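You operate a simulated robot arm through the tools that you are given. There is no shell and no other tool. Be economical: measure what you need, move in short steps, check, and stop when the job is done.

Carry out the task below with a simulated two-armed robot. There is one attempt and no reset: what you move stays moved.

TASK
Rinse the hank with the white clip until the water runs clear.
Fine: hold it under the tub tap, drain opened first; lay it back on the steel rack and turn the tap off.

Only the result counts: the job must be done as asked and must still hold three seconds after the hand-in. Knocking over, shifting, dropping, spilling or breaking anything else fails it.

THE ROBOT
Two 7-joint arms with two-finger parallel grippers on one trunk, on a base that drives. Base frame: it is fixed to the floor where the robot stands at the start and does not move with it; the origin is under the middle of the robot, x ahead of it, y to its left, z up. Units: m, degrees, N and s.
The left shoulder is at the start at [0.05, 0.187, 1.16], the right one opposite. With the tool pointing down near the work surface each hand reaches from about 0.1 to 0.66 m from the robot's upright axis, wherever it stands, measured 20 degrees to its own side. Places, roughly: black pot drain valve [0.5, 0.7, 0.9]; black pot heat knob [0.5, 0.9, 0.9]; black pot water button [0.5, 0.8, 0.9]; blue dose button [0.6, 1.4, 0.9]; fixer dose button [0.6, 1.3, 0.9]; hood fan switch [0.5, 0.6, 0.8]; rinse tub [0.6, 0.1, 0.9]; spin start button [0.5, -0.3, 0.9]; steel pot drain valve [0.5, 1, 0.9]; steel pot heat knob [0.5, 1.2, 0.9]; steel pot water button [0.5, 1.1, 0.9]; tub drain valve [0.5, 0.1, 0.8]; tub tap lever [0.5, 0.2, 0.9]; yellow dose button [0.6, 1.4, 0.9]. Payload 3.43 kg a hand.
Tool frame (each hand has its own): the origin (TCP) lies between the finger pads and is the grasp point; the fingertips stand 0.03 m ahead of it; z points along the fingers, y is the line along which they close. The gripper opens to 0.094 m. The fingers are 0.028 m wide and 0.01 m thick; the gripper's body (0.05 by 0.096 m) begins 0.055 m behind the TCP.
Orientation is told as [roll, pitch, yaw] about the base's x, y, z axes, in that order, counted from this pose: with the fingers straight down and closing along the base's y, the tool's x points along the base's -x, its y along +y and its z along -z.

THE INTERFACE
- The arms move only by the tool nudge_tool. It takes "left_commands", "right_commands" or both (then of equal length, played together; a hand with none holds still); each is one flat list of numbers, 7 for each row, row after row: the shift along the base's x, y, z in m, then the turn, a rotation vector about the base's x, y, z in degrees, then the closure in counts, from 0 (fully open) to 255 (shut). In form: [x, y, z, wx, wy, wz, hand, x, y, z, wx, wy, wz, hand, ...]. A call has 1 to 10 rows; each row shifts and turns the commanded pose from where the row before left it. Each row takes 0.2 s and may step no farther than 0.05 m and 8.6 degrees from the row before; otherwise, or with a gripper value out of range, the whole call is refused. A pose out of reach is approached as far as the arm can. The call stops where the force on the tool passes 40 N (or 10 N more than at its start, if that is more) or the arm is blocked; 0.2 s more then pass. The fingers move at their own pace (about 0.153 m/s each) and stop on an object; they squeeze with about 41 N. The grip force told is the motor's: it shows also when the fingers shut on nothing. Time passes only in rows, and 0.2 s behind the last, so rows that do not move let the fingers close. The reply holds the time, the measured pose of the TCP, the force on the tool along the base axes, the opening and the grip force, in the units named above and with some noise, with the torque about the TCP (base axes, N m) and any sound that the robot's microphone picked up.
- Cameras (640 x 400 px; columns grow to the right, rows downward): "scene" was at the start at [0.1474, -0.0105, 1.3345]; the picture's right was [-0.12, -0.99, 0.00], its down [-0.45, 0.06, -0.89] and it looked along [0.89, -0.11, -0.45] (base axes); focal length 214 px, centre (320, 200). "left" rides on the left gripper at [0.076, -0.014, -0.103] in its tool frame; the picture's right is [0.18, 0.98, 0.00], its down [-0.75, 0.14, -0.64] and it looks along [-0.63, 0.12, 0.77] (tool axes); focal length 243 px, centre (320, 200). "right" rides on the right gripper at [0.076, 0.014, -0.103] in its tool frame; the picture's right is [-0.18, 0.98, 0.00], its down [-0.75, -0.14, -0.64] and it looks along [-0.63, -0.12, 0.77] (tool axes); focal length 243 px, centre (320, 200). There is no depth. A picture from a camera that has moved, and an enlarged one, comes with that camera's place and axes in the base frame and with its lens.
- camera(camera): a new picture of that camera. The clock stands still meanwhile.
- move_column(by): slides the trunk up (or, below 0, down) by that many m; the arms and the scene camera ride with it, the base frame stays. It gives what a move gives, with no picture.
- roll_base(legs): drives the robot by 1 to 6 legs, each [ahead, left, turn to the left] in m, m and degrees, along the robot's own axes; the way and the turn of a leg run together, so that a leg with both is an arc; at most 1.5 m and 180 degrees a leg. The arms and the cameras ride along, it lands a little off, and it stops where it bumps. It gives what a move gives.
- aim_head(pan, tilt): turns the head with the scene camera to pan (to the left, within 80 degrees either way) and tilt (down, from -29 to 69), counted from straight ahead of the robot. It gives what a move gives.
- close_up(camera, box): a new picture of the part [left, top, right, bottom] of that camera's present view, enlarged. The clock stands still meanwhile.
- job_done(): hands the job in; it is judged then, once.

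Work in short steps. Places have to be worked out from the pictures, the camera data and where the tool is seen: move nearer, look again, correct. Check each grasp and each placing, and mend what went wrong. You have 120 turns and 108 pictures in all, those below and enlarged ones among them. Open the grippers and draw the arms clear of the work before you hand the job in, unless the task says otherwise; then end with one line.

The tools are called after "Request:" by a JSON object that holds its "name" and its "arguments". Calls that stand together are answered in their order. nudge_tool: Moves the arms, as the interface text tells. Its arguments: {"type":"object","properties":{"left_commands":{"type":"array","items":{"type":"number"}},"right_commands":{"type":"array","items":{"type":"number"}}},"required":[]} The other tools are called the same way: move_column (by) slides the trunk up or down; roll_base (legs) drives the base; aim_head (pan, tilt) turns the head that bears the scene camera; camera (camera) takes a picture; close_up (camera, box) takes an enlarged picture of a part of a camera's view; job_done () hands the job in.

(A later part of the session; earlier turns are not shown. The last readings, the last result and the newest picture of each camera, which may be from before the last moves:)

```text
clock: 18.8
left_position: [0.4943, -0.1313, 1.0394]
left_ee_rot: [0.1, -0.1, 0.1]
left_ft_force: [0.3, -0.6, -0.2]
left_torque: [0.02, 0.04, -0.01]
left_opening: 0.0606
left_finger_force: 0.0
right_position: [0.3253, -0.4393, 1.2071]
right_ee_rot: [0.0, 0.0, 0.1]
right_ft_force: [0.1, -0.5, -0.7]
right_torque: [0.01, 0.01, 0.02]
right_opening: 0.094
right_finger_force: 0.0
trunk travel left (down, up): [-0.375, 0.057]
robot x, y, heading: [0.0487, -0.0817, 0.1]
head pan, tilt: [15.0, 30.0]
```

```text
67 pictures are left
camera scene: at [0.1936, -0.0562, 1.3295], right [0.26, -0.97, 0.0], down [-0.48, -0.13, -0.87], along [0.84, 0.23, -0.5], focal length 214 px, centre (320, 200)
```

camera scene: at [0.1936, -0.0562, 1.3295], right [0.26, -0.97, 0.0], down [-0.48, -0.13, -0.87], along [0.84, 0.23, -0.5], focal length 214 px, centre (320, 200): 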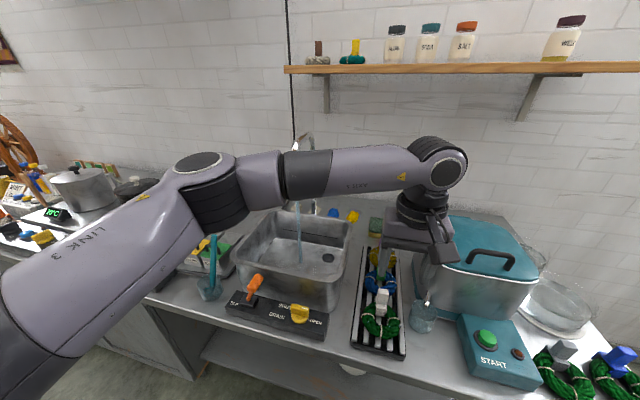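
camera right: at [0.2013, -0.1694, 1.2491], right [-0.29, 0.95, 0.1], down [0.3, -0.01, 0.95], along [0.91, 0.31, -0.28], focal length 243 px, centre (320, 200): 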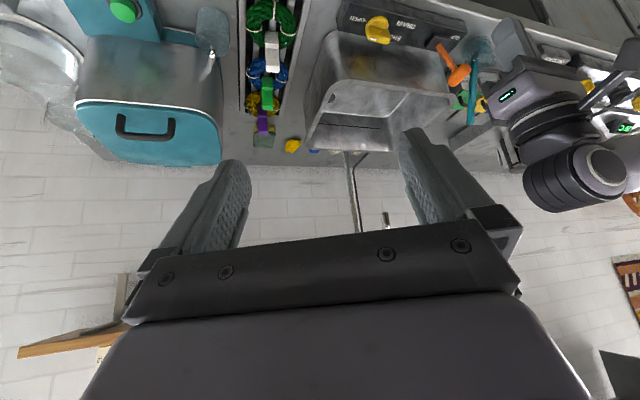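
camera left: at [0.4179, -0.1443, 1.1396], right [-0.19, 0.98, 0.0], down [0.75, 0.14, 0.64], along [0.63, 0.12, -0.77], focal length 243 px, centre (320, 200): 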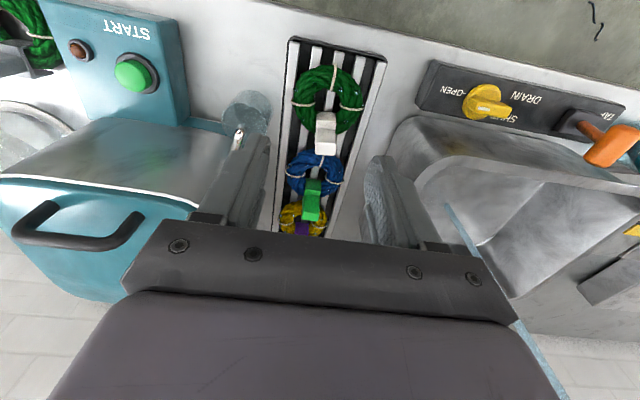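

The robot now reads [0.049, -0.082]. I'll move above the clip, to about (0.523, -0.116), and check.

Request:
{"name": "nudge_tool", "arguments": {"left_commands": [0.015, 0.007, 0, 0, 0, 0, 90, 0.014, 0.008, -0.02, 0, 0, 0, 90, 0, 0, -0.04, 0, 0, 0, 90]}}

Request:
{"name": "camera", "arguments": {"camera": "left"}}

Request:
{"name": "close_up", "arguments": {"camera": "scene", "box": [330, 180, 450, 360]}}

```text
clock: 19.6
left_position: [0.5233, -0.1138, 0.9787]
left_ee_rot: [0.0, -0.2, 0.1]
left_ft_force: [-1.3, 0.9, 0.3]
left_torque: [-0.01, 0.04, -0.01]
left_opening: 0.0609
left_finger_force: 0.0
right_position: [0.3247, -0.4386, 1.2056]
right_ee_rot: [0.0, 0.1, 0.1]
right_ft_force: [-0.1, 0.3, -0.4]
right_torque: [0.01, 0.0, 0.02]
right_opening: 0.094
right_finger_force: 0.0
trunk travel left (down, up): [-0.375, 0.057]
robot x, y, heading: [0.0477, -0.0816, -0.0]
head pan, tilt: [15.0, 30.0]
```

```text
66 pictures are left
camera left: at [0.4463, -0.1287, 1.0791], right [-0.19, 0.98, 0.0], down [0.75, 0.14, 0.64], along [0.63, 0.12, -0.77], focal length 243 px, centre (320, 200)
```

left: 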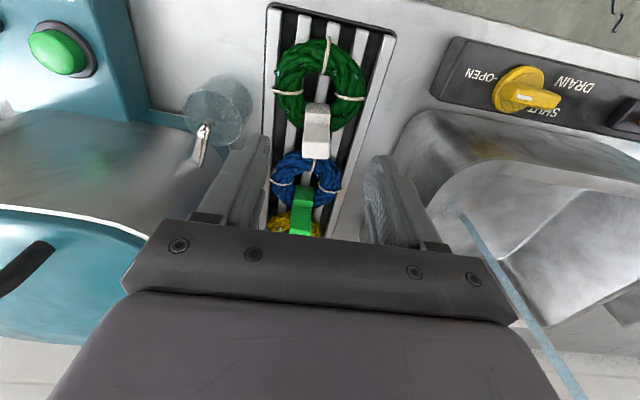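

```text
2.22 times, centred on (390, 270) of scene
camera zoom: at [0.1936, -0.0557, 1.3295], right [0.26, -0.97, 0.0], down [-0.48, -0.13, -0.87], along [0.84, 0.23, -0.5], focal length 477 px, centre (164, 44)
```

zoom: 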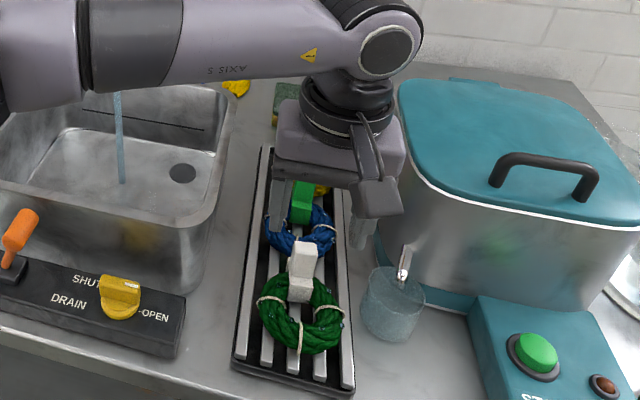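

The clip is at about (0.525, -0.116), right between the fingers. I'll lower to z about 0.90.

Request:
{"name": "nudge_tool", "arguments": {"left_commands": [0.002, -0.002, -0.03, 0, 0, 0, 90, 0, 0, -0.03, 0, 0, 0, 90, 0, 0, -0.018, 0, 0, 0, 90]}}

Request:
{"name": "camera", "arguments": {"camera": "left"}}

Request:
{"name": "close_up", "arguments": {"camera": "scene", "box": [340, 220, 440, 350]}}

```text
clock: 20.4
left_position: [0.5253, -0.1162, 0.8991]
left_ee_rot: [0.0, -0.1, 0.2]
left_ft_force: [-0.1, -0.2, 0.7]
left_torque: [-0.03, 0.02, 0.0]
left_opening: 0.0607
left_finger_force: 0.0
right_position: [0.3248, -0.439, 1.2065]
right_ee_rot: [0.0, 0.1, 0.1]
right_ft_force: [-0.4, 0.5, -0.8]
right_torque: [-0.01, 0.0, 0.03]
right_opening: 0.0942
right_finger_force: 0.0
trunk travel left (down, up): [-0.375, 0.057]
robot x, y, heading: [0.0499, -0.0805, -0.2]
head pan, tilt: [15.0, 30.0]
```

```text
64 pictures are left
camera left: at [0.4486, -0.1308, 0.9997], right [-0.19, 0.98, 0.0], down [0.75, 0.14, 0.64], along [0.63, 0.12, -0.77], focal length 243 px, centre (320, 200)
```

left: 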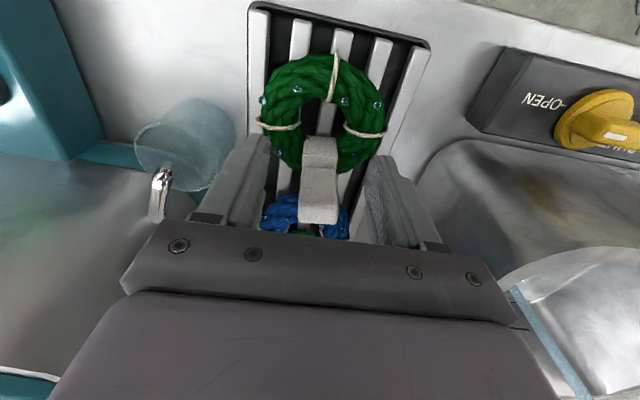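

```text
3.08 times, centred on (390, 285) of scene
camera zoom: at [0.1935, -0.0557, 1.3295], right [0.26, -0.97, 0.0], down [-0.48, -0.13, -0.87], along [0.84, 0.23, -0.5], focal length 660 px, centre (105, -62)
```

zoom: 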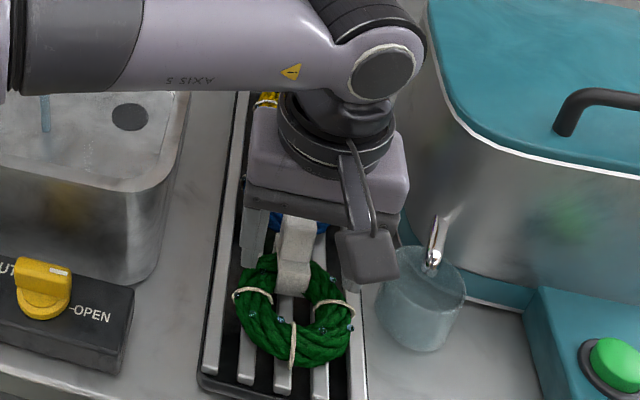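

The clip is between the fingers. I'll close on it, then lift slightly.

Request:
{"name": "nudge_tool", "arguments": {"left_commands": [0, 0, 0, 0, 0, 0, 200, 0, 0, 0, 0, 0, 0, 255, 0, 0, 0, 0, 0, 0, 255]}}

Request:
{"name": "nudge_tool", "arguments": {"left_commands": [0, 0, 0.015, 0, 0, 0, 255, 0, 0, 0.02, 0, 0, 0, 255, 0, 0, 0.03, 0, 0, 0, 255]}}

Request:
{"name": "camera", "arguments": {"camera": "left"}}

Request:
{"name": "camera", "arguments": {"camera": "scene"}}

```text
clock: 21.2
left_position: [0.5257, -0.1164, 0.8997]
left_ee_rot: [0.0, 0.0, 0.1]
left_ft_force: [0.4, 0.0, -1.4]
left_torque: [0.0, 0.0, -0.03]
left_opening: 0.0
left_finger_force: 33.3
right_position: [0.325, -0.4381, 1.2065]
right_ee_rot: [0.0, -0.1, 0.1]
right_ft_force: [-0.5, -0.2, -0.6]
right_torque: [-0.02, -0.03, 0.01]
right_opening: 0.0941
right_finger_force: 0.0
trunk travel left (down, up): [-0.375, 0.057]
robot x, y, heading: [0.0478, -0.0812, 0.0]
head pan, tilt: [15.0, 30.0]
```

```text
clock: 22.0
left_position: [0.5253, -0.1176, 0.9656]
left_ee_rot: [0.0, -0.1, 0.2]
left_ft_force: [-0.6, 0.2, -0.5]
left_torque: [-0.02, 0.0, 0.0]
left_opening: 0.0001
left_finger_force: 33.1
right_position: [0.3243, -0.4387, 1.2064]
right_ee_rot: [0.0, 0.0, 0.1]
right_ft_force: [-0.4, -1.2, 0.3]
right_torque: [-0.01, -0.01, 0.05]
right_opening: 0.094
right_finger_force: 0.1
trunk travel left (down, up): [-0.375, 0.057]
robot x, y, heading: [0.0498, -0.0807, 0.1]
head pan, tilt: [15.0, 30.0]
```

```text
62 pictures are left
camera left: at [0.4479, -0.1309, 1.0665], right [-0.19, 0.98, 0.0], down [0.75, 0.14, 0.64], along [0.63, 0.12, -0.77], focal length 243 px, centre (320, 200)
```

left: 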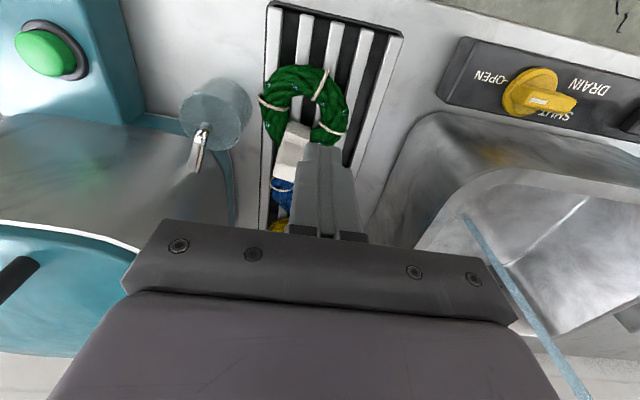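

```text
61 pictures are left
camera scene: at [0.1931, -0.0557, 1.3295], right [0.26, -0.97, 0.0], down [-0.48, -0.13, -0.87], along [0.84, 0.23, -0.5], focal length 214 px, centre (320, 200)
```

scene: 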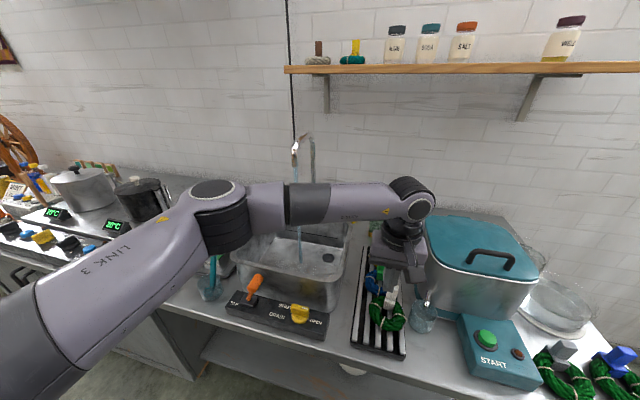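

The fingers shut on nothing and the hank got turned a little, so the clip sat nearer than I judged. I'll look closely.

Request:
{"name": "close_up", "arguments": {"camera": "left", "box": [230, 0, 430, 250]}}

Request:
{"name": "close_up", "arguments": {"camera": "scene", "box": [340, 220, 440, 370]}}

```text
1.60 times, centred on (330, 125) of left
camera zoom: at [0.4479, -0.1309, 1.0665], right [-0.19, 0.98, 0.0], down [0.75, 0.14, 0.64], along [0.63, 0.12, -0.77], focal length 388 px, centre (304, 320)
```

zoom: 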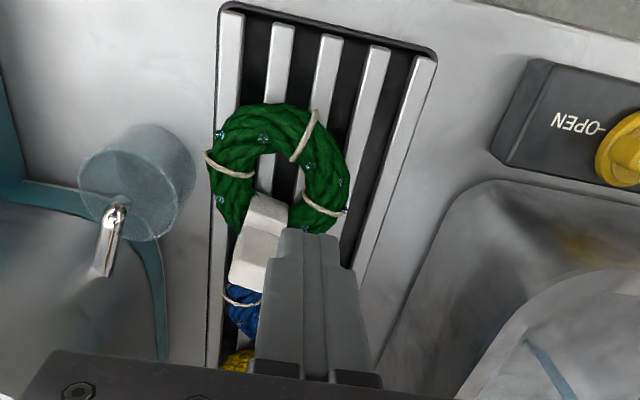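

```text
2.67 times, centred on (390, 295) of scene
camera zoom: at [0.1931, -0.0557, 1.3295], right [0.26, -0.97, 0.0], down [-0.48, -0.13, -0.87], along [0.84, 0.23, -0.5], focal length 572 px, centre (133, -53)
```

zoom: 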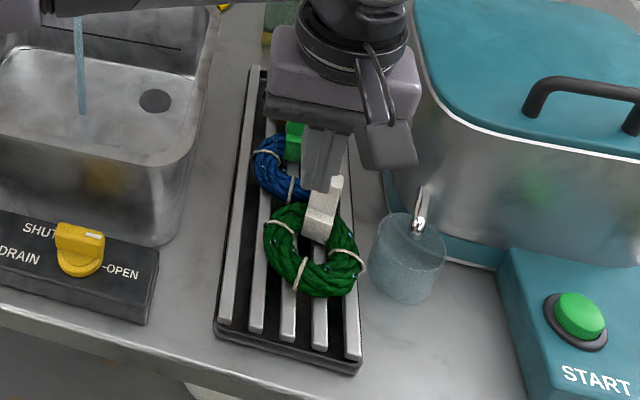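

My edge-by-edge triangulation shows the clip's upright block stands farther, at x of at least 0.537. The fingers pinched its near edge and it slid away to about (0.557, -0.137). I'll rise, open and look again.

Request:
{"name": "nudge_tool", "arguments": {"left_commands": [-0.01, 0, 0.04, 0, 0, 0, 0, -0.03, -0.01, 0.02, 0, 0, 0, 0, -0.03, -0.01, 0, 0, 0, 0, 0]}}

Request:
{"name": "aim_head", "arguments": {"pan": -15, "tilt": 45}}

Request:
{"name": "close_up", "arguments": {"camera": "left", "box": [230, 30, 410, 240]}}

Request:
{"name": "camera", "arguments": {"camera": "scene"}}

```text
clock: 22.8
left_position: [0.4559, -0.1375, 1.028]
left_ee_rot: [0.1, -0.1, 0.2]
left_ft_force: [0.8, -0.2, 0.8]
left_torque: [-0.03, 0.01, 0.05]
left_opening: 0.094
left_finger_force: 0.3
right_position: [0.3243, -0.4393, 1.2076]
right_ee_rot: [0.0, 0.1, 0.1]
right_ft_force: [-0.7, 0.0, 0.2]
right_torque: [0.02, 0.01, 0.02]
right_opening: 0.094
right_finger_force: 0.1
trunk travel left (down, up): [-0.375, 0.057]
robot x, y, heading: [0.0455, -0.0822, 0.0]
head pan, tilt: [15.0, 30.0]
```

```text
clock: 23.8
left_position: [0.4548, -0.1369, 1.0269]
left_ee_rot: [0.1, -0.1, 0.1]
left_ft_force: [-0.7, -0.3, 1.3]
left_torque: [0.01, 0.01, -0.02]
left_opening: 0.094
left_finger_force: 0.1
right_position: [0.3263, -0.4386, 1.2074]
right_ee_rot: [0.0, 0.0, 0.1]
right_ft_force: [-0.6, 0.2, -0.7]
right_torque: [-0.02, -0.01, 0.0]
right_opening: 0.0941
right_finger_force: 0.0
trunk travel left (down, up): [-0.375, 0.057]
robot x, y, heading: [0.053, -0.0815, 0.3]
head pan, tilt: [-15.0, 45.0]
```

```text
1.90 times, centred on (320, 135) of left
camera zoom: at [0.3787, -0.1509, 1.1275], right [-0.19, 0.98, 0.0], down [0.75, 0.14, 0.64], along [0.63, 0.12, -0.77], focal length 462 px, centre (320, 324)
```

zoom: 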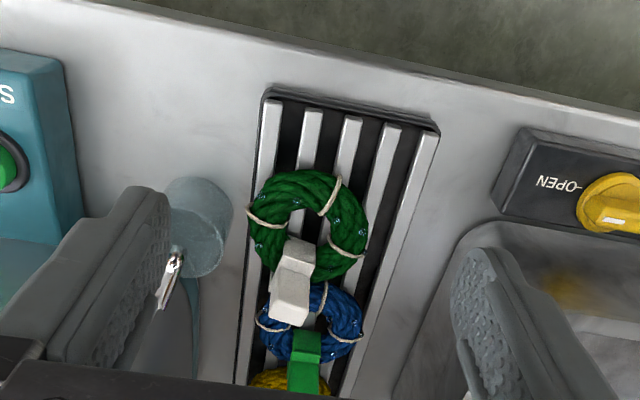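

```text
57 pictures are left
camera scene: at [0.1847, -0.1001, 1.3069], right [-0.26, -0.97, 0.0], down [-0.68, 0.18, -0.71], along [0.68, -0.18, -0.71], focal length 214 px, centre (320, 200)
```

scene: 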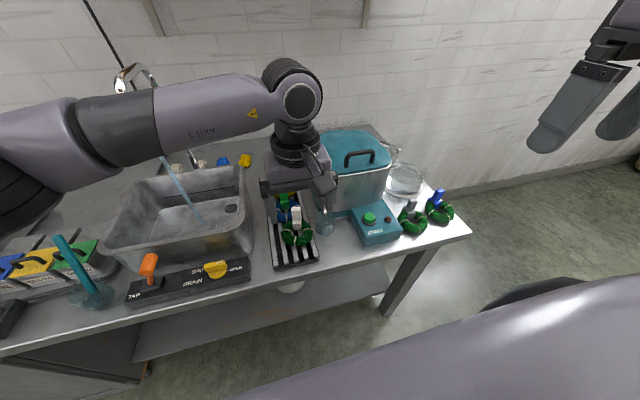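

Request:
{"name": "close_up", "arguments": {"camera": "scene", "box": [255, 180, 345, 275]}}

Request:
{"name": "close_up", "arguments": {"camera": "left", "box": [285, 115, 365, 215]}}

```text
4.21 times, centred on (300, 228) of scene
camera zoom: at [0.1847, -0.1001, 1.3069], right [-0.26, -0.97, 0.0], down [-0.68, 0.18, -0.71], along [0.68, -0.18, -0.71], focal length 903 px, centre (404, 84)
```

zoom: 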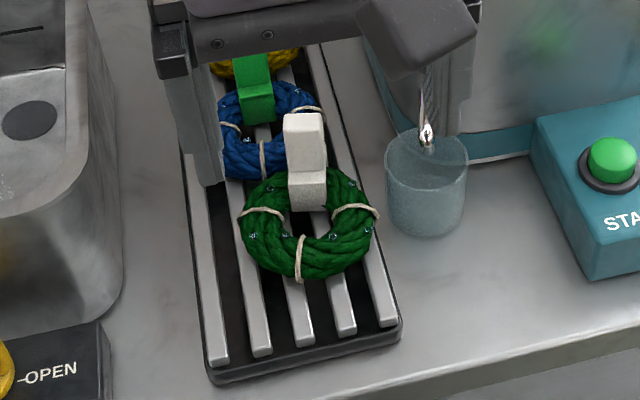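

```text
4.00 times, centred on (325, 165) of left
camera zoom: at [0.3787, -0.1509, 1.1275], right [-0.19, 0.98, 0.0], down [0.75, 0.14, 0.64], along [0.63, 0.12, -0.77], focal length 970 px, centre (300, 340)
```

zoom: 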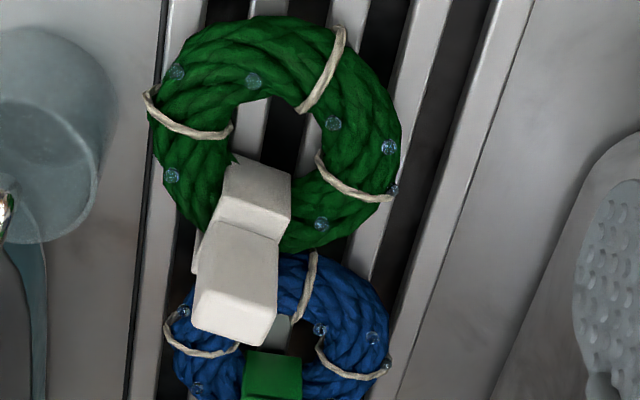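

The clip's upright part is a thin plate (about 0.02 wide, 0.008 deep) at about (0.551, -0.136), z 0.87–0.92, yawed about -16°. I'll line up above it with a matching yaw.

Request:
{"name": "nudge_tool", "arguments": {"left_commands": [0.032, 0, -0.015, 0, 0, -5.3, 90, 0.032, 0, -0.015, 0, 0, -5.3, 90, 0.032, 0.001, -0.015, 0, 0, -5.3, 90, 0, 0, 0, 0, 0, 0, 90]}}

Request:
{"name": "camera", "arguments": {"camera": "left"}}

Request:
{"name": "close_up", "arguments": {"camera": "scene", "box": [245, 160, 355, 275]}}

```text
clock: 24.8
left_position: [0.5528, -0.1359, 0.9799]
left_ee_rot: [0.0, -0.1, -15.8]
left_ft_force: [-1.1, 0.0, -0.4]
left_torque: [0.0, -0.02, -0.01]
left_opening: 0.0607
left_finger_force: 0.1
right_position: [0.3242, -0.4389, 1.2069]
right_ee_rot: [0.0, 0.0, 0.1]
right_ft_force: [-0.1, 1.2, 0.3]
right_torque: [0.01, 0.01, -0.02]
right_opening: 0.0941
right_finger_force: 0.2
trunk travel left (down, up): [-0.375, 0.057]
robot x, y, heading: [0.0465, -0.0784, -0.3]
head pan, tilt: [-15.0, 45.0]
```

```text
54 pictures are left
camera left: at [0.4736, -0.1283, 1.081], right [0.09, 1.0, 0.0], down [0.76, -0.07, 0.64], along [0.64, -0.06, -0.77], focal length 243 px, centre (320, 200)
```

left: 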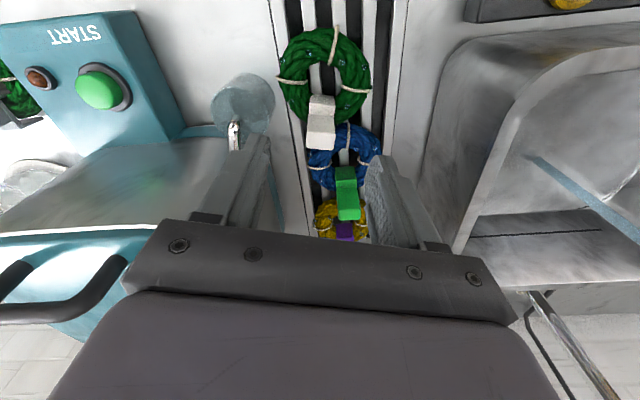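

```text
3.48 times, centred on (300, 218) of scene
camera zoom: at [0.1845, -0.1001, 1.3069], right [-0.26, -0.97, 0.0], down [-0.68, 0.18, -0.71], along [0.68, -0.18, -0.71], focal length 746 px, centre (390, 139)
```

zoom: 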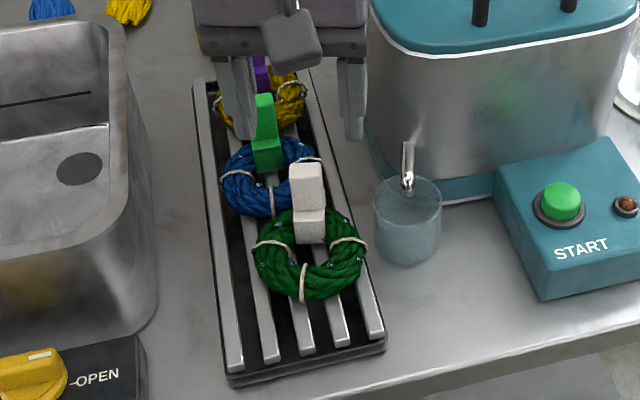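

My estimates of the plate's depth differ by about 1 cm. I'll descend partway, with the plate staying between the open fingers, and compare directly with the fingertips.

Request:
{"name": "nudge_tool", "arguments": {"left_commands": [0.004, 0, -0.03, 0, 0, 0, 90, 0, 0, -0.025, 0, 0, 0, 90, 0, 0, 0, 0, 0, 0, 90]}}

Request:
{"name": "close_up", "arguments": {"camera": "left", "box": [220, 60, 420, 240]}}

Request:
{"name": "close_up", "arguments": {"camera": "scene", "box": [255, 170, 345, 265]}}

```text
clock: 25.6
left_position: [0.5555, -0.1346, 0.9259]
left_ee_rot: [0.0, -0.1, -15.7]
left_ft_force: [-0.3, 0.5, -0.4]
left_torque: [-0.02, 0.02, 0.02]
left_opening: 0.0608
left_finger_force: 0.0
right_position: [0.3263, -0.4392, 1.2067]
right_ee_rot: [-0.1, 0.1, 0.1]
right_ft_force: [-0.4, 0.5, 0.0]
right_torque: [-0.02, 0.0, 0.03]
right_opening: 0.094
right_finger_force: 0.1
trunk travel left (down, up): [-0.375, 0.057]
robot x, y, heading: [0.0544, -0.0799, 0.2]
head pan, tilt: [-15.0, 45.0]
```

```text
2.22 times, centred on (320, 150) of left
camera zoom: at [0.4777, -0.1281, 1.0262], right [0.09, 1.0, 0.0], down [0.76, -0.07, 0.64], along [0.64, -0.06, -0.77], focal length 539 px, centre (320, 311)
```

zoom: 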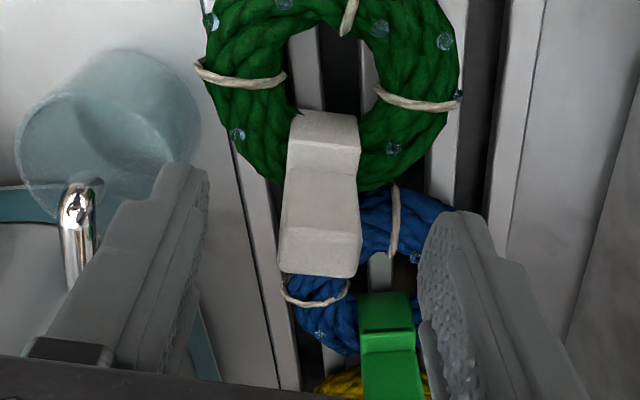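

```text
4.21 times, centred on (300, 218) of scene
camera zoom: at [0.1846, -0.1002, 1.3069], right [-0.26, -0.97, 0.0], down [-0.68, 0.18, -0.71], along [0.68, -0.18, -0.71], focal length 903 px, centre (404, 126)
```

zoom: 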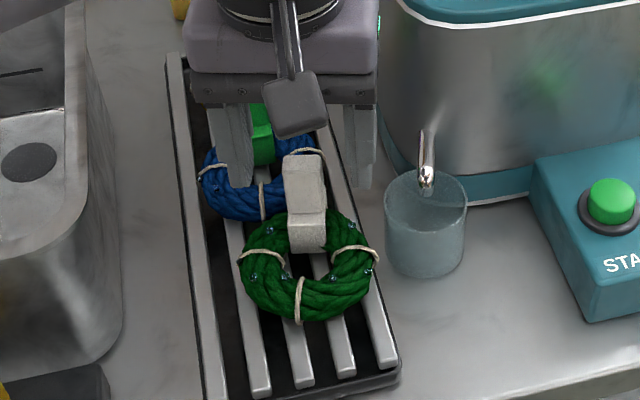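

With the top at z 0.918, both views agree: plate x 0.545–0.555, y about -0.135, within finger coverage. I'll lower to 0.90 and close.

Request:
{"name": "nudge_tool", "arguments": {"left_commands": [-0.003, 0, -0.024, 0, 0, 0, 90, 0, 0, 0, 0, 0, 0, 150, 0, 0, 0, 0, 0, 0, 255, 0, 0, 0, 0, 0, 0, 255, 0, 0, 0, 0, 0, 0, 255]}}

Request:
{"name": "close_up", "arguments": {"camera": "left", "box": [220, 60, 420, 240]}}

```text
clock: 26.8
left_position: [0.5534, -0.1363, 0.9022]
left_ee_rot: [0.0, -0.1, -15.9]
left_ft_force: [1.3, -1.0, 1.4]
left_torque: [0.05, 0.0, -0.05]
left_opening: 0.0268
left_finger_force: 41.1
right_position: [0.325, -0.4387, 1.2062]
right_ee_rot: [0.1, 0.1, 0.1]
right_ft_force: [-0.3, 0.1, -0.3]
right_torque: [-0.04, 0.01, 0.02]
right_opening: 0.0939
right_finger_force: 0.0
trunk travel left (down, up): [-0.375, 0.057]
robot x, y, heading: [0.0474, -0.0837, -0.1]
head pan, tilt: [-15.0, 45.0]
```

```text
2.22 times, centred on (320, 150) of left
camera zoom: at [0.475, -0.1288, 1.003], right [0.09, 1.0, 0.0], down [0.76, -0.07, 0.64], along [0.64, -0.06, -0.77], focal length 539 px, centre (320, 311)
```

zoom: 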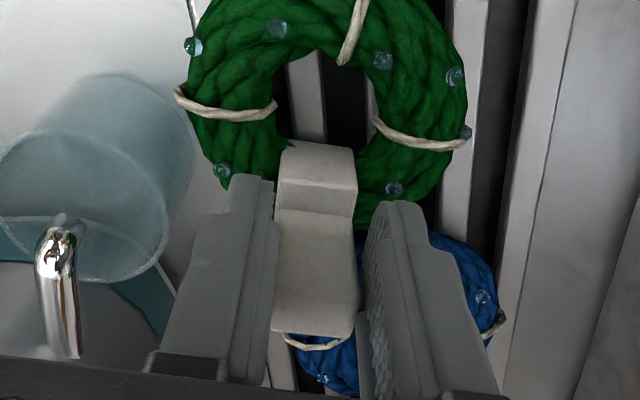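

The clip is gripped: opening 0.027, 41 N. I'll lift straight up slowly and check.

Request:
{"name": "nudge_tool", "arguments": {"left_commands": [0, 0, 0.015, 0, 0, 0, 255, 0, 0, 0.025, 0, 0, 0, 255, 0, 0, 0.03, 0, 0, 0, 255, 0, 0, 0.03, 0, 0, 0, 255]}}

Request:
{"name": "camera", "arguments": {"camera": "left"}}

Request:
{"name": "camera", "arguments": {"camera": "scene"}}

```text
clock: 27.8
left_position: [0.5535, -0.1348, 1.0028]
left_ee_rot: [0.0, -0.2, -15.8]
left_ft_force: [-1.0, -0.2, 0.0]
left_torque: [0.02, -0.01, 0.01]
left_opening: 0.0269
left_finger_force: 41.3
right_position: [0.3246, -0.4394, 1.2063]
right_ee_rot: [0.0, 0.1, 0.1]
right_ft_force: [0.8, -0.5, -0.1]
right_torque: [-0.02, -0.01, -0.02]
right_opening: 0.0941
right_finger_force: 0.1
trunk travel left (down, up): [-0.375, 0.057]
robot x, y, heading: [0.0467, -0.078, 0.5]
head pan, tilt: [-15.0, 45.0]
```

```text
49 pictures are left
camera left: at [0.475, -0.1284, 1.1037], right [0.09, 1.0, 0.0], down [0.76, -0.07, 0.64], along [0.64, -0.06, -0.77], focal length 243 px, centre (320, 200)
```

left: 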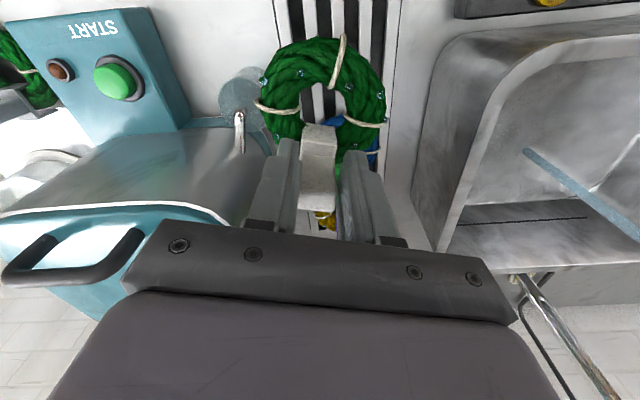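

```text
48 pictures are left
camera scene: at [0.1844, -0.1002, 1.3069], right [-0.26, -0.97, 0.0], down [-0.68, 0.18, -0.71], along [0.68, -0.18, -0.71], focal length 214 px, centre (320, 200)
```

scene: 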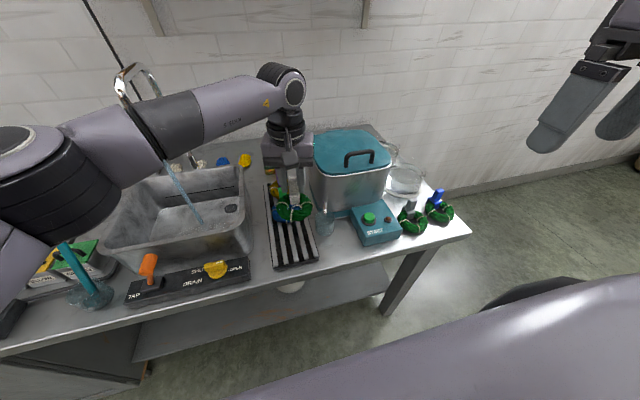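

The hank is held firmly, lying out in front of the clip. The wrist would meet the spout if the hand were upright. So I'll yaw it to about +90° and later lean it 45° to the left, so the hank reaches into the stream from the side. First I lift and carry it at x about 0.49, short of the stream, while yawing.

Request:
{"name": "nudge_tool", "arguments": {"left_commands": [0, 0, 0.045, 0, 0, 0, 255, -0.012, 0.02, 0.005, 0, 0, 8.5, 255, -0.012, 0.03, 0, 0, 0, 8.5, 255, -0.012, 0.03, 0, 0, 0, 8.5, 255, -0.012, 0.03, 0, 0, 0, 8.5, 255, -0.012, 0.03, 0, 0, 0, 8.5, 255, 0, 0.03, 0, 0, 0, 8.5, 255, 0, 0.03, 0, 0, 0, 8.5, 255]}}

Request:
{"name": "camera", "arguments": {"camera": "scene"}}

```text
clock: 29.6
left_position: [0.4935, 0.0676, 1.052]
left_ee_rot: [-0.1, -0.1, 43.9]
left_ft_force: [0.9, -0.2, 0.7]
left_torque: [0.0, -0.02, -0.01]
left_opening: 0.0269
left_finger_force: 41.0
right_position: [0.3254, -0.4382, 1.2074]
right_ee_rot: [0.0, 0.1, 0.1]
right_ft_force: [-0.3, 0.4, 0.1]
right_torque: [-0.04, -0.02, 0.03]
right_opening: 0.094
right_finger_force: 0.1
trunk travel left (down, up): [-0.375, 0.057]
robot x, y, heading: [0.0522, -0.0831, -0.1]
head pan, tilt: [-15.0, 45.0]
```

```text
47 pictures are left
camera scene: at [0.1846, -0.0997, 1.3069], right [-0.26, -0.97, 0.0], down [-0.68, 0.18, -0.71], along [0.68, -0.18, -0.71], focal length 214 px, centre (320, 200)
```

scene: 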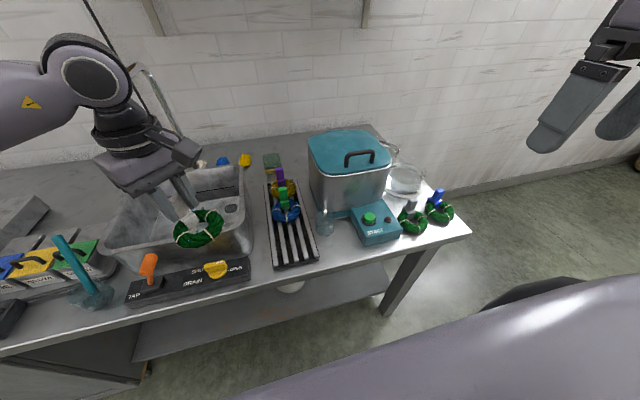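

Going well. I'll finish the yaw, moving to about (0.53, 0.20), and start leaning the hand left.

Request:
{"name": "nudge_tool", "arguments": {"left_commands": [0, 0.03, 0, 0, 0, 8.5, 255, 0, 0.03, 0, 0, 0, 8.5, 255, 0.01, 0.03, 0, 0, 0, 8.5, 255, 0.01, 0.03, 0, 0, 0, 8.5, 255, 0.01, 0.015, 0, 0, 0, 8.5, 255, 0, 0, 0, -8.5, 0, 0, 255, 0, 0, 0, -8.5, 0, 0, 255, 0, 0, 0, -8.5, 0, 0, 255, 0, 0, 0, -8.5, 0, 0, 255]}}

Request:
{"name": "aim_head", "arguments": {"pan": 22, "tilt": 32}}

Request:
{"name": "camera", "arguments": {"camera": "scene"}}

Request:
{"name": "camera", "arguments": {"camera": "left"}}

```text
clock: 31.6
left_position: [0.5236, 0.1985, 1.0524]
left_ee_rot: [-2.5, 33.9, 85.5]
left_ft_force: [0.3, 0.0, -0.3]
left_torque: [-0.02, 0.01, -0.02]
left_opening: 0.0262
left_finger_force: 41.6
right_position: [0.3252, -0.4381, 1.2076]
right_ee_rot: [0.0, -0.1, 0.1]
right_ft_force: [0.2, 0.4, 0.1]
right_torque: [-0.03, -0.02, 0.04]
right_opening: 0.0942
right_finger_force: 0.1
trunk travel left (down, up): [-0.375, 0.057]
robot x, y, heading: [0.0486, -0.0807, 0.2]
head pan, tilt: [-15.0, 45.0]
```

```text
clock: 32.6
left_position: [0.5227, 0.1994, 1.0522]
left_ee_rot: [-2.6, 33.7, 85.5]
left_ft_force: [0.1, 0.6, 0.1]
left_torque: [-0.02, -0.01, 0.03]
left_opening: 0.0261
left_finger_force: 41.2
right_position: [0.3246, -0.4381, 1.206]
right_ee_rot: [0.0, -0.1, 0.1]
right_ft_force: [1.1, -0.1, 0.0]
right_torque: [0.01, 0.02, 0.0]
right_opening: 0.0938
right_finger_force: 0.1
trunk travel left (down, up): [-0.375, 0.057]
robot x, y, heading: [0.0511, -0.0802, 0.4]
head pan, tilt: [22.0, 32.0]
```

```text
46 pictures are left
camera scene: at [0.1891, -0.0457, 1.3263], right [0.38, -0.93, 0.0], down [-0.49, -0.2, -0.85], along [0.79, 0.32, -0.53], focal length 214 px, centre (320, 200)
```

scene: 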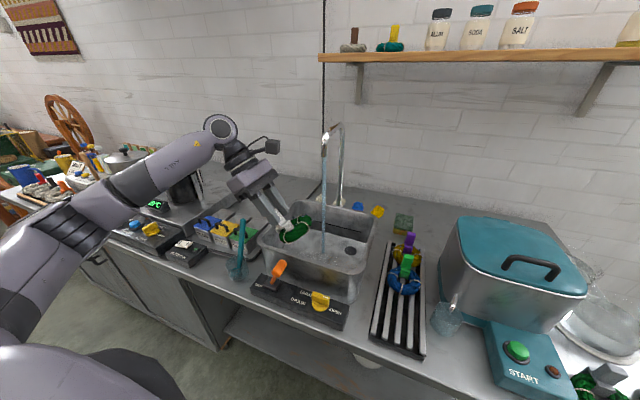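

```text
45 pictures are left
camera left: at [0.5313, 0.1926, 1.1786], right [-0.99, -0.1, 0.07], down [-0.09, 0.99, 0.11], along [-0.08, 0.1, -0.99], focal length 243 px, centre (320, 200)
```

left: 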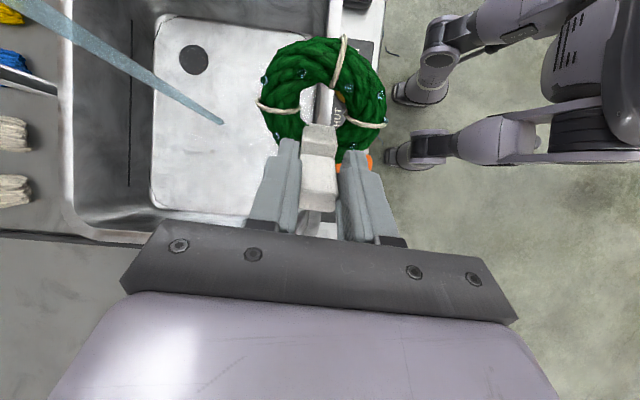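

Both camera views show the hank on the stream side of the hand and clear of the wrist; the stream is at about (0.64, 0.127). I'll move in over the tub, lower inside, then slide the hank into the stream.

Request:
{"name": "nudge_tool", "arguments": {"left_commands": [0.03, -0.01, 0, 0, 0, 0, 255, 0.03, -0.012, 0, 0, 0, 0, 255, 0, 0, -0.035, 0, 0, 0, 255, 0, 0, -0.035, 0, 0, 0, 255, 0, 0, -0.03, 0, 0, 0, 255, 0.03, 0, 0, 0, 0, 0, 255, 0.025, 0, 0, 0, 0, 0, 255]}}

Request:
{"name": "camera", "arguments": {"camera": "scene"}}

Request:
{"name": "camera", "arguments": {"camera": "left"}}

```text
clock: 34.2
left_position: [0.6385, 0.1763, 0.9536]
left_ee_rot: [-2.5, 33.8, 85.5]
left_ft_force: [0.4, 0.3, -0.1]
left_torque: [0.01, -0.02, 0.01]
left_opening: 0.0226
left_finger_force: 41.1
right_position: [0.3258, -0.4386, 1.2063]
right_ee_rot: [0.0, 0.0, 0.1]
right_ft_force: [0.5, 0.1, 0.7]
right_torque: [0.01, -0.01, 0.01]
right_opening: 0.0941
right_finger_force: 0.1
trunk travel left (down, up): [-0.375, 0.057]
robot x, y, heading: [0.0492, -0.0798, -0.1]
head pan, tilt: [22.0, 32.0]
```

```text
44 pictures are left
camera scene: at [0.1893, -0.0458, 1.3263], right [0.38, -0.93, 0.0], down [-0.49, -0.2, -0.85], along [0.79, 0.32, -0.53], focal length 214 px, centre (320, 200)
```

scene: 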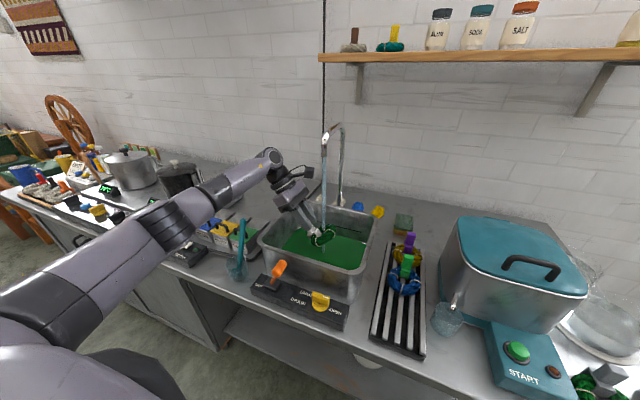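

```text
43 pictures are left
camera left: at [0.6467, 0.1708, 1.079], right [-0.99, -0.1, 0.07], down [-0.09, 0.99, 0.11], along [-0.08, 0.1, -0.99], focal length 243 px, centre (320, 200)
```

left: 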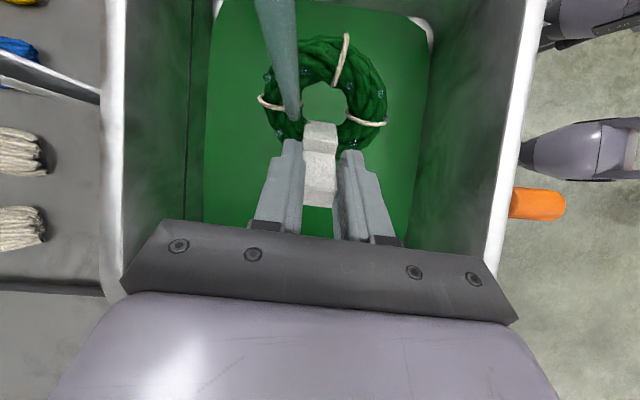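

The tub water turns green, so the rinse has begun. The stream strikes the far side of the ring, so I'll shift 1 cm ahead and hold.

Request:
{"name": "nudge_tool", "arguments": {"left_commands": [0.01, 0.0, 0, 0, 0, 0, 255, 0, 0, 0, 0, 0, 0, 255, 0, 0, 0, 0, 0, 0, 255, 0, 0, 0, 0, 0, 0, 255, 0, 0, 0, 0, 0, 0, 255, 0, 0, 0, 0, 0, 0, 255, 0, 0, 0, 0, 0, 0, 255, 0, 0, 0, 0, 0, 0, 255, 0, 0, 0, 0, 0, 0, 255, 0, 0, 0, 0, 0, 0, 255]}}

Request:
{"name": "camera", "arguments": {"camera": "left"}}

```text
clock: 36.4
left_position: [0.6471, 0.1772, 0.9514]
left_ee_rot: [-2.5, 34.0, 85.5]
left_ft_force: [0.3, 0.0, -0.2]
left_torque: [0.02, 0.02, 0.0]
left_opening: 0.0227
left_finger_force: 40.9
right_position: [0.3252, -0.4395, 1.2065]
right_ee_rot: [0.0, 0.0, 0.1]
right_ft_force: [-0.4, 0.1, -0.5]
right_torque: [-0.02, -0.01, 0.0]
right_opening: 0.094
right_finger_force: 0.1
trunk travel left (down, up): [-0.375, 0.057]
robot x, y, heading: [0.0488, -0.0801, 0.0]
head pan, tilt: [22.0, 32.0]
```

```text
42 pictures are left
camera left: at [0.6558, 0.171, 1.0784], right [-0.99, -0.1, 0.07], down [-0.09, 0.99, 0.11], along [-0.08, 0.1, -0.99], focal length 243 px, centre (320, 200)
```

left: 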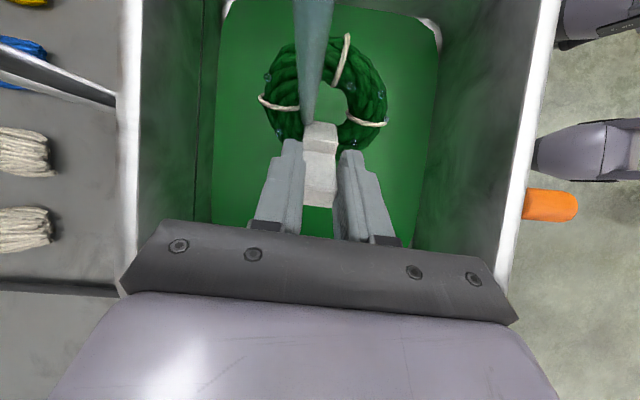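

Grip is steady and the water still green. I'll keep holding.

Request:
{"name": "nudge_tool", "arguments": {"left_commands": [0, 0.005, 0, 0, 0, 0, 255, 0, 0, 0, 0, 0, 0, 255, 0, 0, 0, 0, 0, 0, 255, 0, 0, 0, 0, 0, 0, 255, 0, 0, 0, 0, 0, 0, 255, 0, 0, 0, 0, 0, 0, 255, 0, 0, 0, 0, 0, 0, 255, 0, 0, 0, 0, 0, 0, 255, 0, 0, 0, 0, 0, 0, 255, 0, 0, 0, 0, 0, 0, 255]}}

Request:
{"name": "nudge_tool", "arguments": {"left_commands": [0, 0, 0, 0, 0, 0, 255, 0, 0, 0, 0, 0, 0, 255, 0, 0, 0, 0, 0, 0, 255, 0, 0, 0, 0, 0, 0, 255, 0, 0, 0, 0, 0, 0, 255, 0, 0, 0, 0, 0, 0, 255, 0, 0, 0, 0, 0, 0, 255, 0, 0, 0, 0, 0, 0, 255, 0, 0, 0, 0, 0, 0, 255, 0, 0, 0, 0, 0, 0, 255]}}

Request:
{"name": "camera", "arguments": {"camera": "scene"}}

```text
clock: 38.6
left_position: [0.649, 0.1826, 0.9512]
left_ee_rot: [-2.5, 34.0, 85.5]
left_ft_force: [-0.9, -1.0, 0.8]
left_torque: [0.05, 0.02, -0.03]
left_opening: 0.0228
left_finger_force: 41.2
right_position: [0.3245, -0.4388, 1.2056]
right_ee_rot: [0.1, 0.0, 0.1]
right_ft_force: [0.4, 0.0, 1.5]
right_torque: [0.03, 0.01, -0.03]
right_opening: 0.0939
right_finger_force: 0.0
trunk travel left (down, up): [-0.375, 0.057]
robot x, y, heading: [0.0486, -0.082, -0.1]
head pan, tilt: [22.0, 32.0]
```

```text
clock: 40.8
left_position: [0.6483, 0.183, 0.9529]
left_ee_rot: [-2.5, 33.9, 85.5]
left_ft_force: [-0.7, 0.0, 0.5]
left_torque: [0.01, -0.02, -0.01]
left_opening: 0.0226
left_finger_force: 41.1
right_position: [0.3259, -0.4397, 1.2059]
right_ee_rot: [0.0, 0.0, 0.1]
right_ft_force: [0.1, 0.7, 1.6]
right_torque: [0.02, 0.01, 0.0]
right_opening: 0.0942
right_finger_force: 0.0
trunk travel left (down, up): [-0.375, 0.057]
robot x, y, heading: [0.049, -0.0773, 0.2]
head pan, tilt: [22.0, 32.0]
```

```text
41 pictures are left
camera scene: at [0.1891, -0.0456, 1.3264], right [0.38, -0.93, 0.0], down [-0.49, -0.2, -0.85], along [0.79, 0.32, -0.53], focal length 214 px, centre (320, 200)
```

scene: 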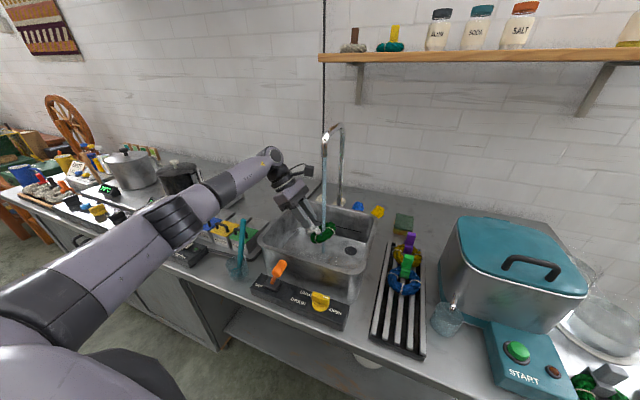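

The tub water looks clear now. I'll hold a few seconds more to be sure.

Request:
{"name": "nudge_tool", "arguments": {"left_commands": [0, -0.005, 0, 0, 0, 0, 255, 0, 0, 0, 0, 0, 0, 255, 0, 0, 0, 0, 0, 0, 255, 0, 0, 0, 0, 0, 0, 255, 0, 0, 0, 0, 0, 0, 255, 0, 0, 0, 0, 0, 0, 255, 0, 0, 0, 0, 0, 0, 255, 0, 0, 0, 0, 0, 0, 255, 0, 0, 0, 0, 0, 0, 255, 0, 0, 0, 0, 0, 0, 255]}}

Request:
{"name": "camera", "arguments": {"camera": "left"}}

Request:
{"name": "close_up", "arguments": {"camera": "scene", "box": [240, 190, 390, 310]}}

```text
clock: 43.0
left_position: [0.6475, 0.1781, 0.9526]
left_ee_rot: [-2.5, 33.9, 85.5]
left_ft_force: [0.0, 0.5, 0.1]
left_torque: [0.01, -0.01, -0.01]
left_opening: 0.0229
left_finger_force: 41.6
right_position: [0.3253, -0.4394, 1.2071]
right_ee_rot: [0.0, 0.0, 0.0]
right_ft_force: [-0.4, 1.1, 0.4]
right_torque: [-0.03, -0.02, 0.0]
right_opening: 0.0939
right_finger_force: 0.0
trunk travel left (down, up): [-0.375, 0.057]
robot x, y, heading: [0.0476, -0.0771, -0.1]
head pan, tilt: [22.0, 32.0]
```

```text
40 pictures are left
camera left: at [0.6559, 0.1713, 1.0788], right [-0.99, -0.1, 0.07], down [-0.09, 0.99, 0.11], along [-0.08, 0.1, -0.99], focal length 243 px, centre (320, 200)
```

left: 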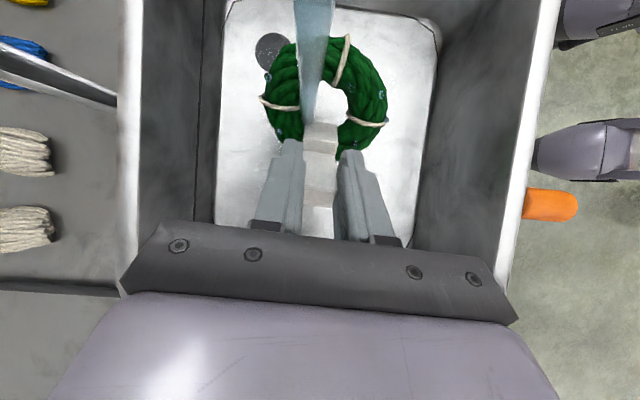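

```text
3.33 times, centred on (315, 250) of scene
camera zoom: at [0.1891, -0.0456, 1.3264], right [0.38, -0.93, 0.0], down [-0.49, -0.2, -0.85], along [0.79, 0.32, -0.53], focal length 715 px, centre (337, 33)
```

zoom: 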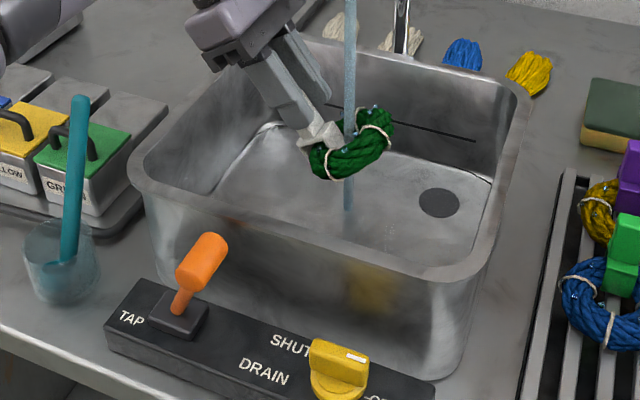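

The water runs clear over the bare tub floor and the hank is clean. I'll retrace: out of the stream, up, back, and unlean.

Request:
{"name": "nudge_tool", "arguments": {"left_commands": [-0.03, 0, 0, 0, 0, 0, 255, -0.03, 0, 0, 0, 0, 0, 255, 0, 0, 0.03, 0, 0, 0, 255, 0, 0, 0.035, 0, 0, 0, 255, 0, 0, 0.035, 0, 0, 0, 255, 0, 0, 0, 8.5, 0, 0, 255, 0, 0, 0, 8.5, 0, 0, 255, 0, 0, 0, 8.5, 0, 0, 255, 0, 0, 0, 8.5, 0, 0, 255, 0, 0, 0, 0, 0, 0, 255]}}

Request:
{"name": "camera", "arguments": {"camera": "left"}}

```text
clock: 45.2
left_position: [0.587, 0.1768, 1.0519]
left_ee_rot: [0.0, -0.3, 86.3]
left_ft_force: [-0.3, 0.1, -0.4]
left_torque: [0.01, -0.01, 0.02]
left_opening: 0.0225
left_finger_force: 41.1
right_position: [0.3257, -0.438, 1.2056]
right_ee_rot: [0.1, 0.0, 0.0]
right_ft_force: [0.4, 0.2, 0.3]
right_torque: [-0.03, 0.03, 0.0]
right_opening: 0.094
right_finger_force: 0.1
trunk travel left (down, up): [-0.375, 0.057]
robot x, y, heading: [0.0444, -0.0794, -0.2]
head pan, tilt: [22.0, 32.0]
```

```text
38 pictures are left
camera left: at [0.5958, 0.1002, 1.1529], right [-0.99, -0.12, 0.0], down [-0.09, 0.76, 0.64], along [-0.08, 0.64, -0.76], focal length 243 px, centre (320, 200)
```

left: 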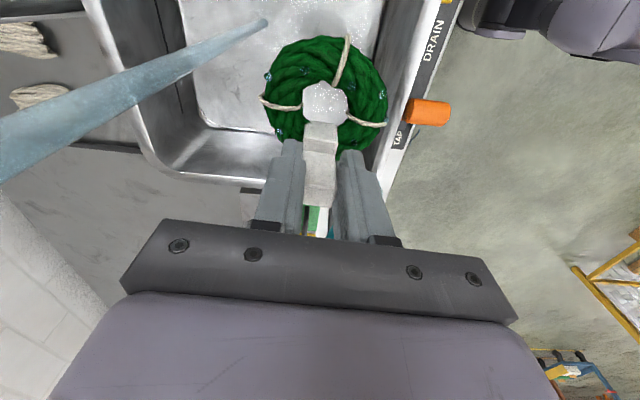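

The hank hangs well in the grip. I'll back straight away from the spout, then turn and carry it towards the rack.

Request:
{"name": "nudge_tool", "arguments": {"left_commands": [-0.045, 0, 0, 0, 0, 0, 255, -0.045, 0, 0, 0, 0, 0, 255, -0.012, -0.02, 0, 0, 0, -8.5, 255, 0, -0.03, 0, 0, 0, -8.5, 255, 0, -0.03, 0, 0, 0, -8.5, 255, 0, -0.03, 0, 0, 0, -8.5, 255, 0, -0.03, 0, 0, 0, -8.5, 255, 0.005, -0.03, 0, 0, 0, -8.5, 255, 0.01, -0.03, 0, 0, 0, -8.5, 255, 0.01, -0.03, 0, 0, 0, -8.5, 255]}}

Request:
{"name": "nudge_tool", "arguments": {"left_commands": [0.01, -0.022, 0, 0, 0, -8.5, 255, 0.015, -0.022, 0, 0, 0, -8.5, 255, 0.015, -0.022, 0, 0, 0, -8.5, 255, 0, 0, 0, 0, 0, 0, 255]}}

Request:
{"name": "aim_head", "arguments": {"pan": -15, "tilt": 45}}

Request:
{"name": "camera", "arguments": {"camera": "left"}}

Request:
{"name": "camera", "arguments": {"camera": "scene"}}

```text
clock: 47.4
left_position: [0.5112, -0.0544, 1.0531]
left_ee_rot: [0.0, -0.1, 18.1]
left_ft_force: [-0.1, -1.0, -0.5]
left_torque: [-0.01, 0.0, -0.02]
left_opening: 0.0226
left_finger_force: 41.4
right_position: [0.3253, -0.4387, 1.2063]
right_ee_rot: [0.1, -0.1, 0.1]
right_ft_force: [-0.9, 0.2, 0.6]
right_torque: [0.01, -0.02, -0.01]
right_opening: 0.0941
right_finger_force: 0.0
trunk travel left (down, up): [-0.375, 0.057]
robot x, y, heading: [0.0513, -0.0791, 0.2]
head pan, tilt: [22.0, 32.0]
```

```text
clock: 48.4
left_position: [0.55, -0.1183, 1.0529]
left_ee_rot: [0.0, 0.0, -7.3]
left_ft_force: [-0.1, 0.1, 0.5]
left_torque: [0.02, -0.01, -0.04]
left_opening: 0.0226
left_finger_force: 41.0
right_position: [0.326, -0.4386, 1.2069]
right_ee_rot: [0.0, 0.0, 0.1]
right_ft_force: [0.3, 0.8, -0.4]
right_torque: [0.01, 0.02, 0.0]
right_opening: 0.0941
right_finger_force: 0.1
trunk travel left (down, up): [-0.375, 0.057]
robot x, y, heading: [0.0462, -0.0778, 0.1]
head pan, tilt: [22.0, 32.0]
```

```text
clock: 49.5
left_position: [0.55, -0.1185, 1.0534]
left_ee_rot: [0.1, -0.1, -7.1]
left_ft_force: [0.0, -0.6, -0.4]
left_torque: [0.02, -0.01, 0.0]
left_opening: 0.0223
left_finger_force: 41.2
right_position: [0.3255, -0.4392, 1.2068]
right_ee_rot: [0.0, 0.0, 0.1]
right_ft_force: [-0.6, 0.2, 0.2]
right_torque: [-0.02, 0.02, 0.02]
right_opening: 0.0942
right_finger_force: 0.0
trunk travel left (down, up): [-0.375, 0.057]
robot x, y, heading: [0.0487, -0.0779, 0.1]
head pan, tilt: [-15.0, 45.0]
```

```text
37 pictures are left
camera left: at [0.4716, -0.1225, 1.1536], right [-0.06, 1.0, 0.0], down [0.76, 0.05, 0.64], along [0.64, 0.04, -0.77], focal length 243 px, centre (320, 200)
```

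left: 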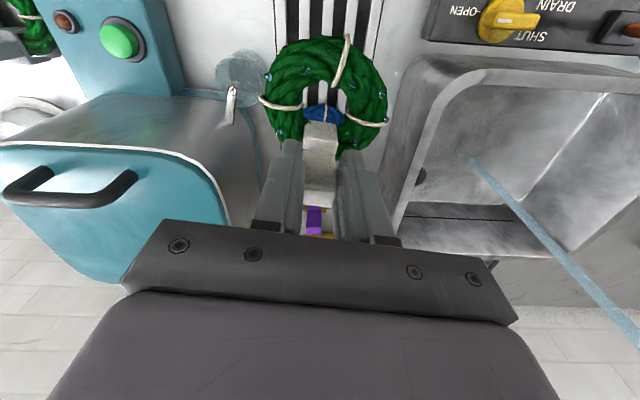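

```text
36 pictures are left
camera scene: at [0.1847, -0.1001, 1.3069], right [-0.26, -0.97, 0.0], down [-0.68, 0.18, -0.71], along [0.68, -0.18, -0.71], focal length 214 px, centre (320, 200)
```

scene: 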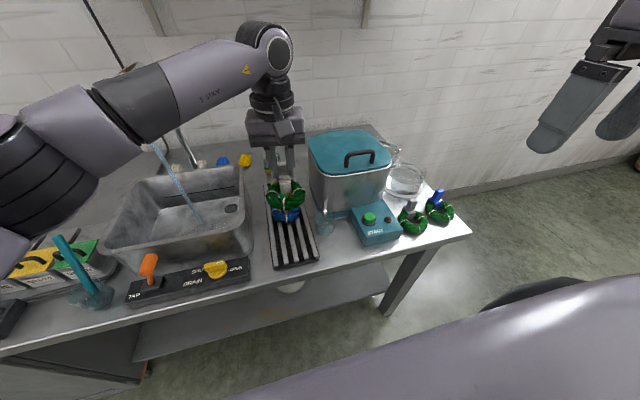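

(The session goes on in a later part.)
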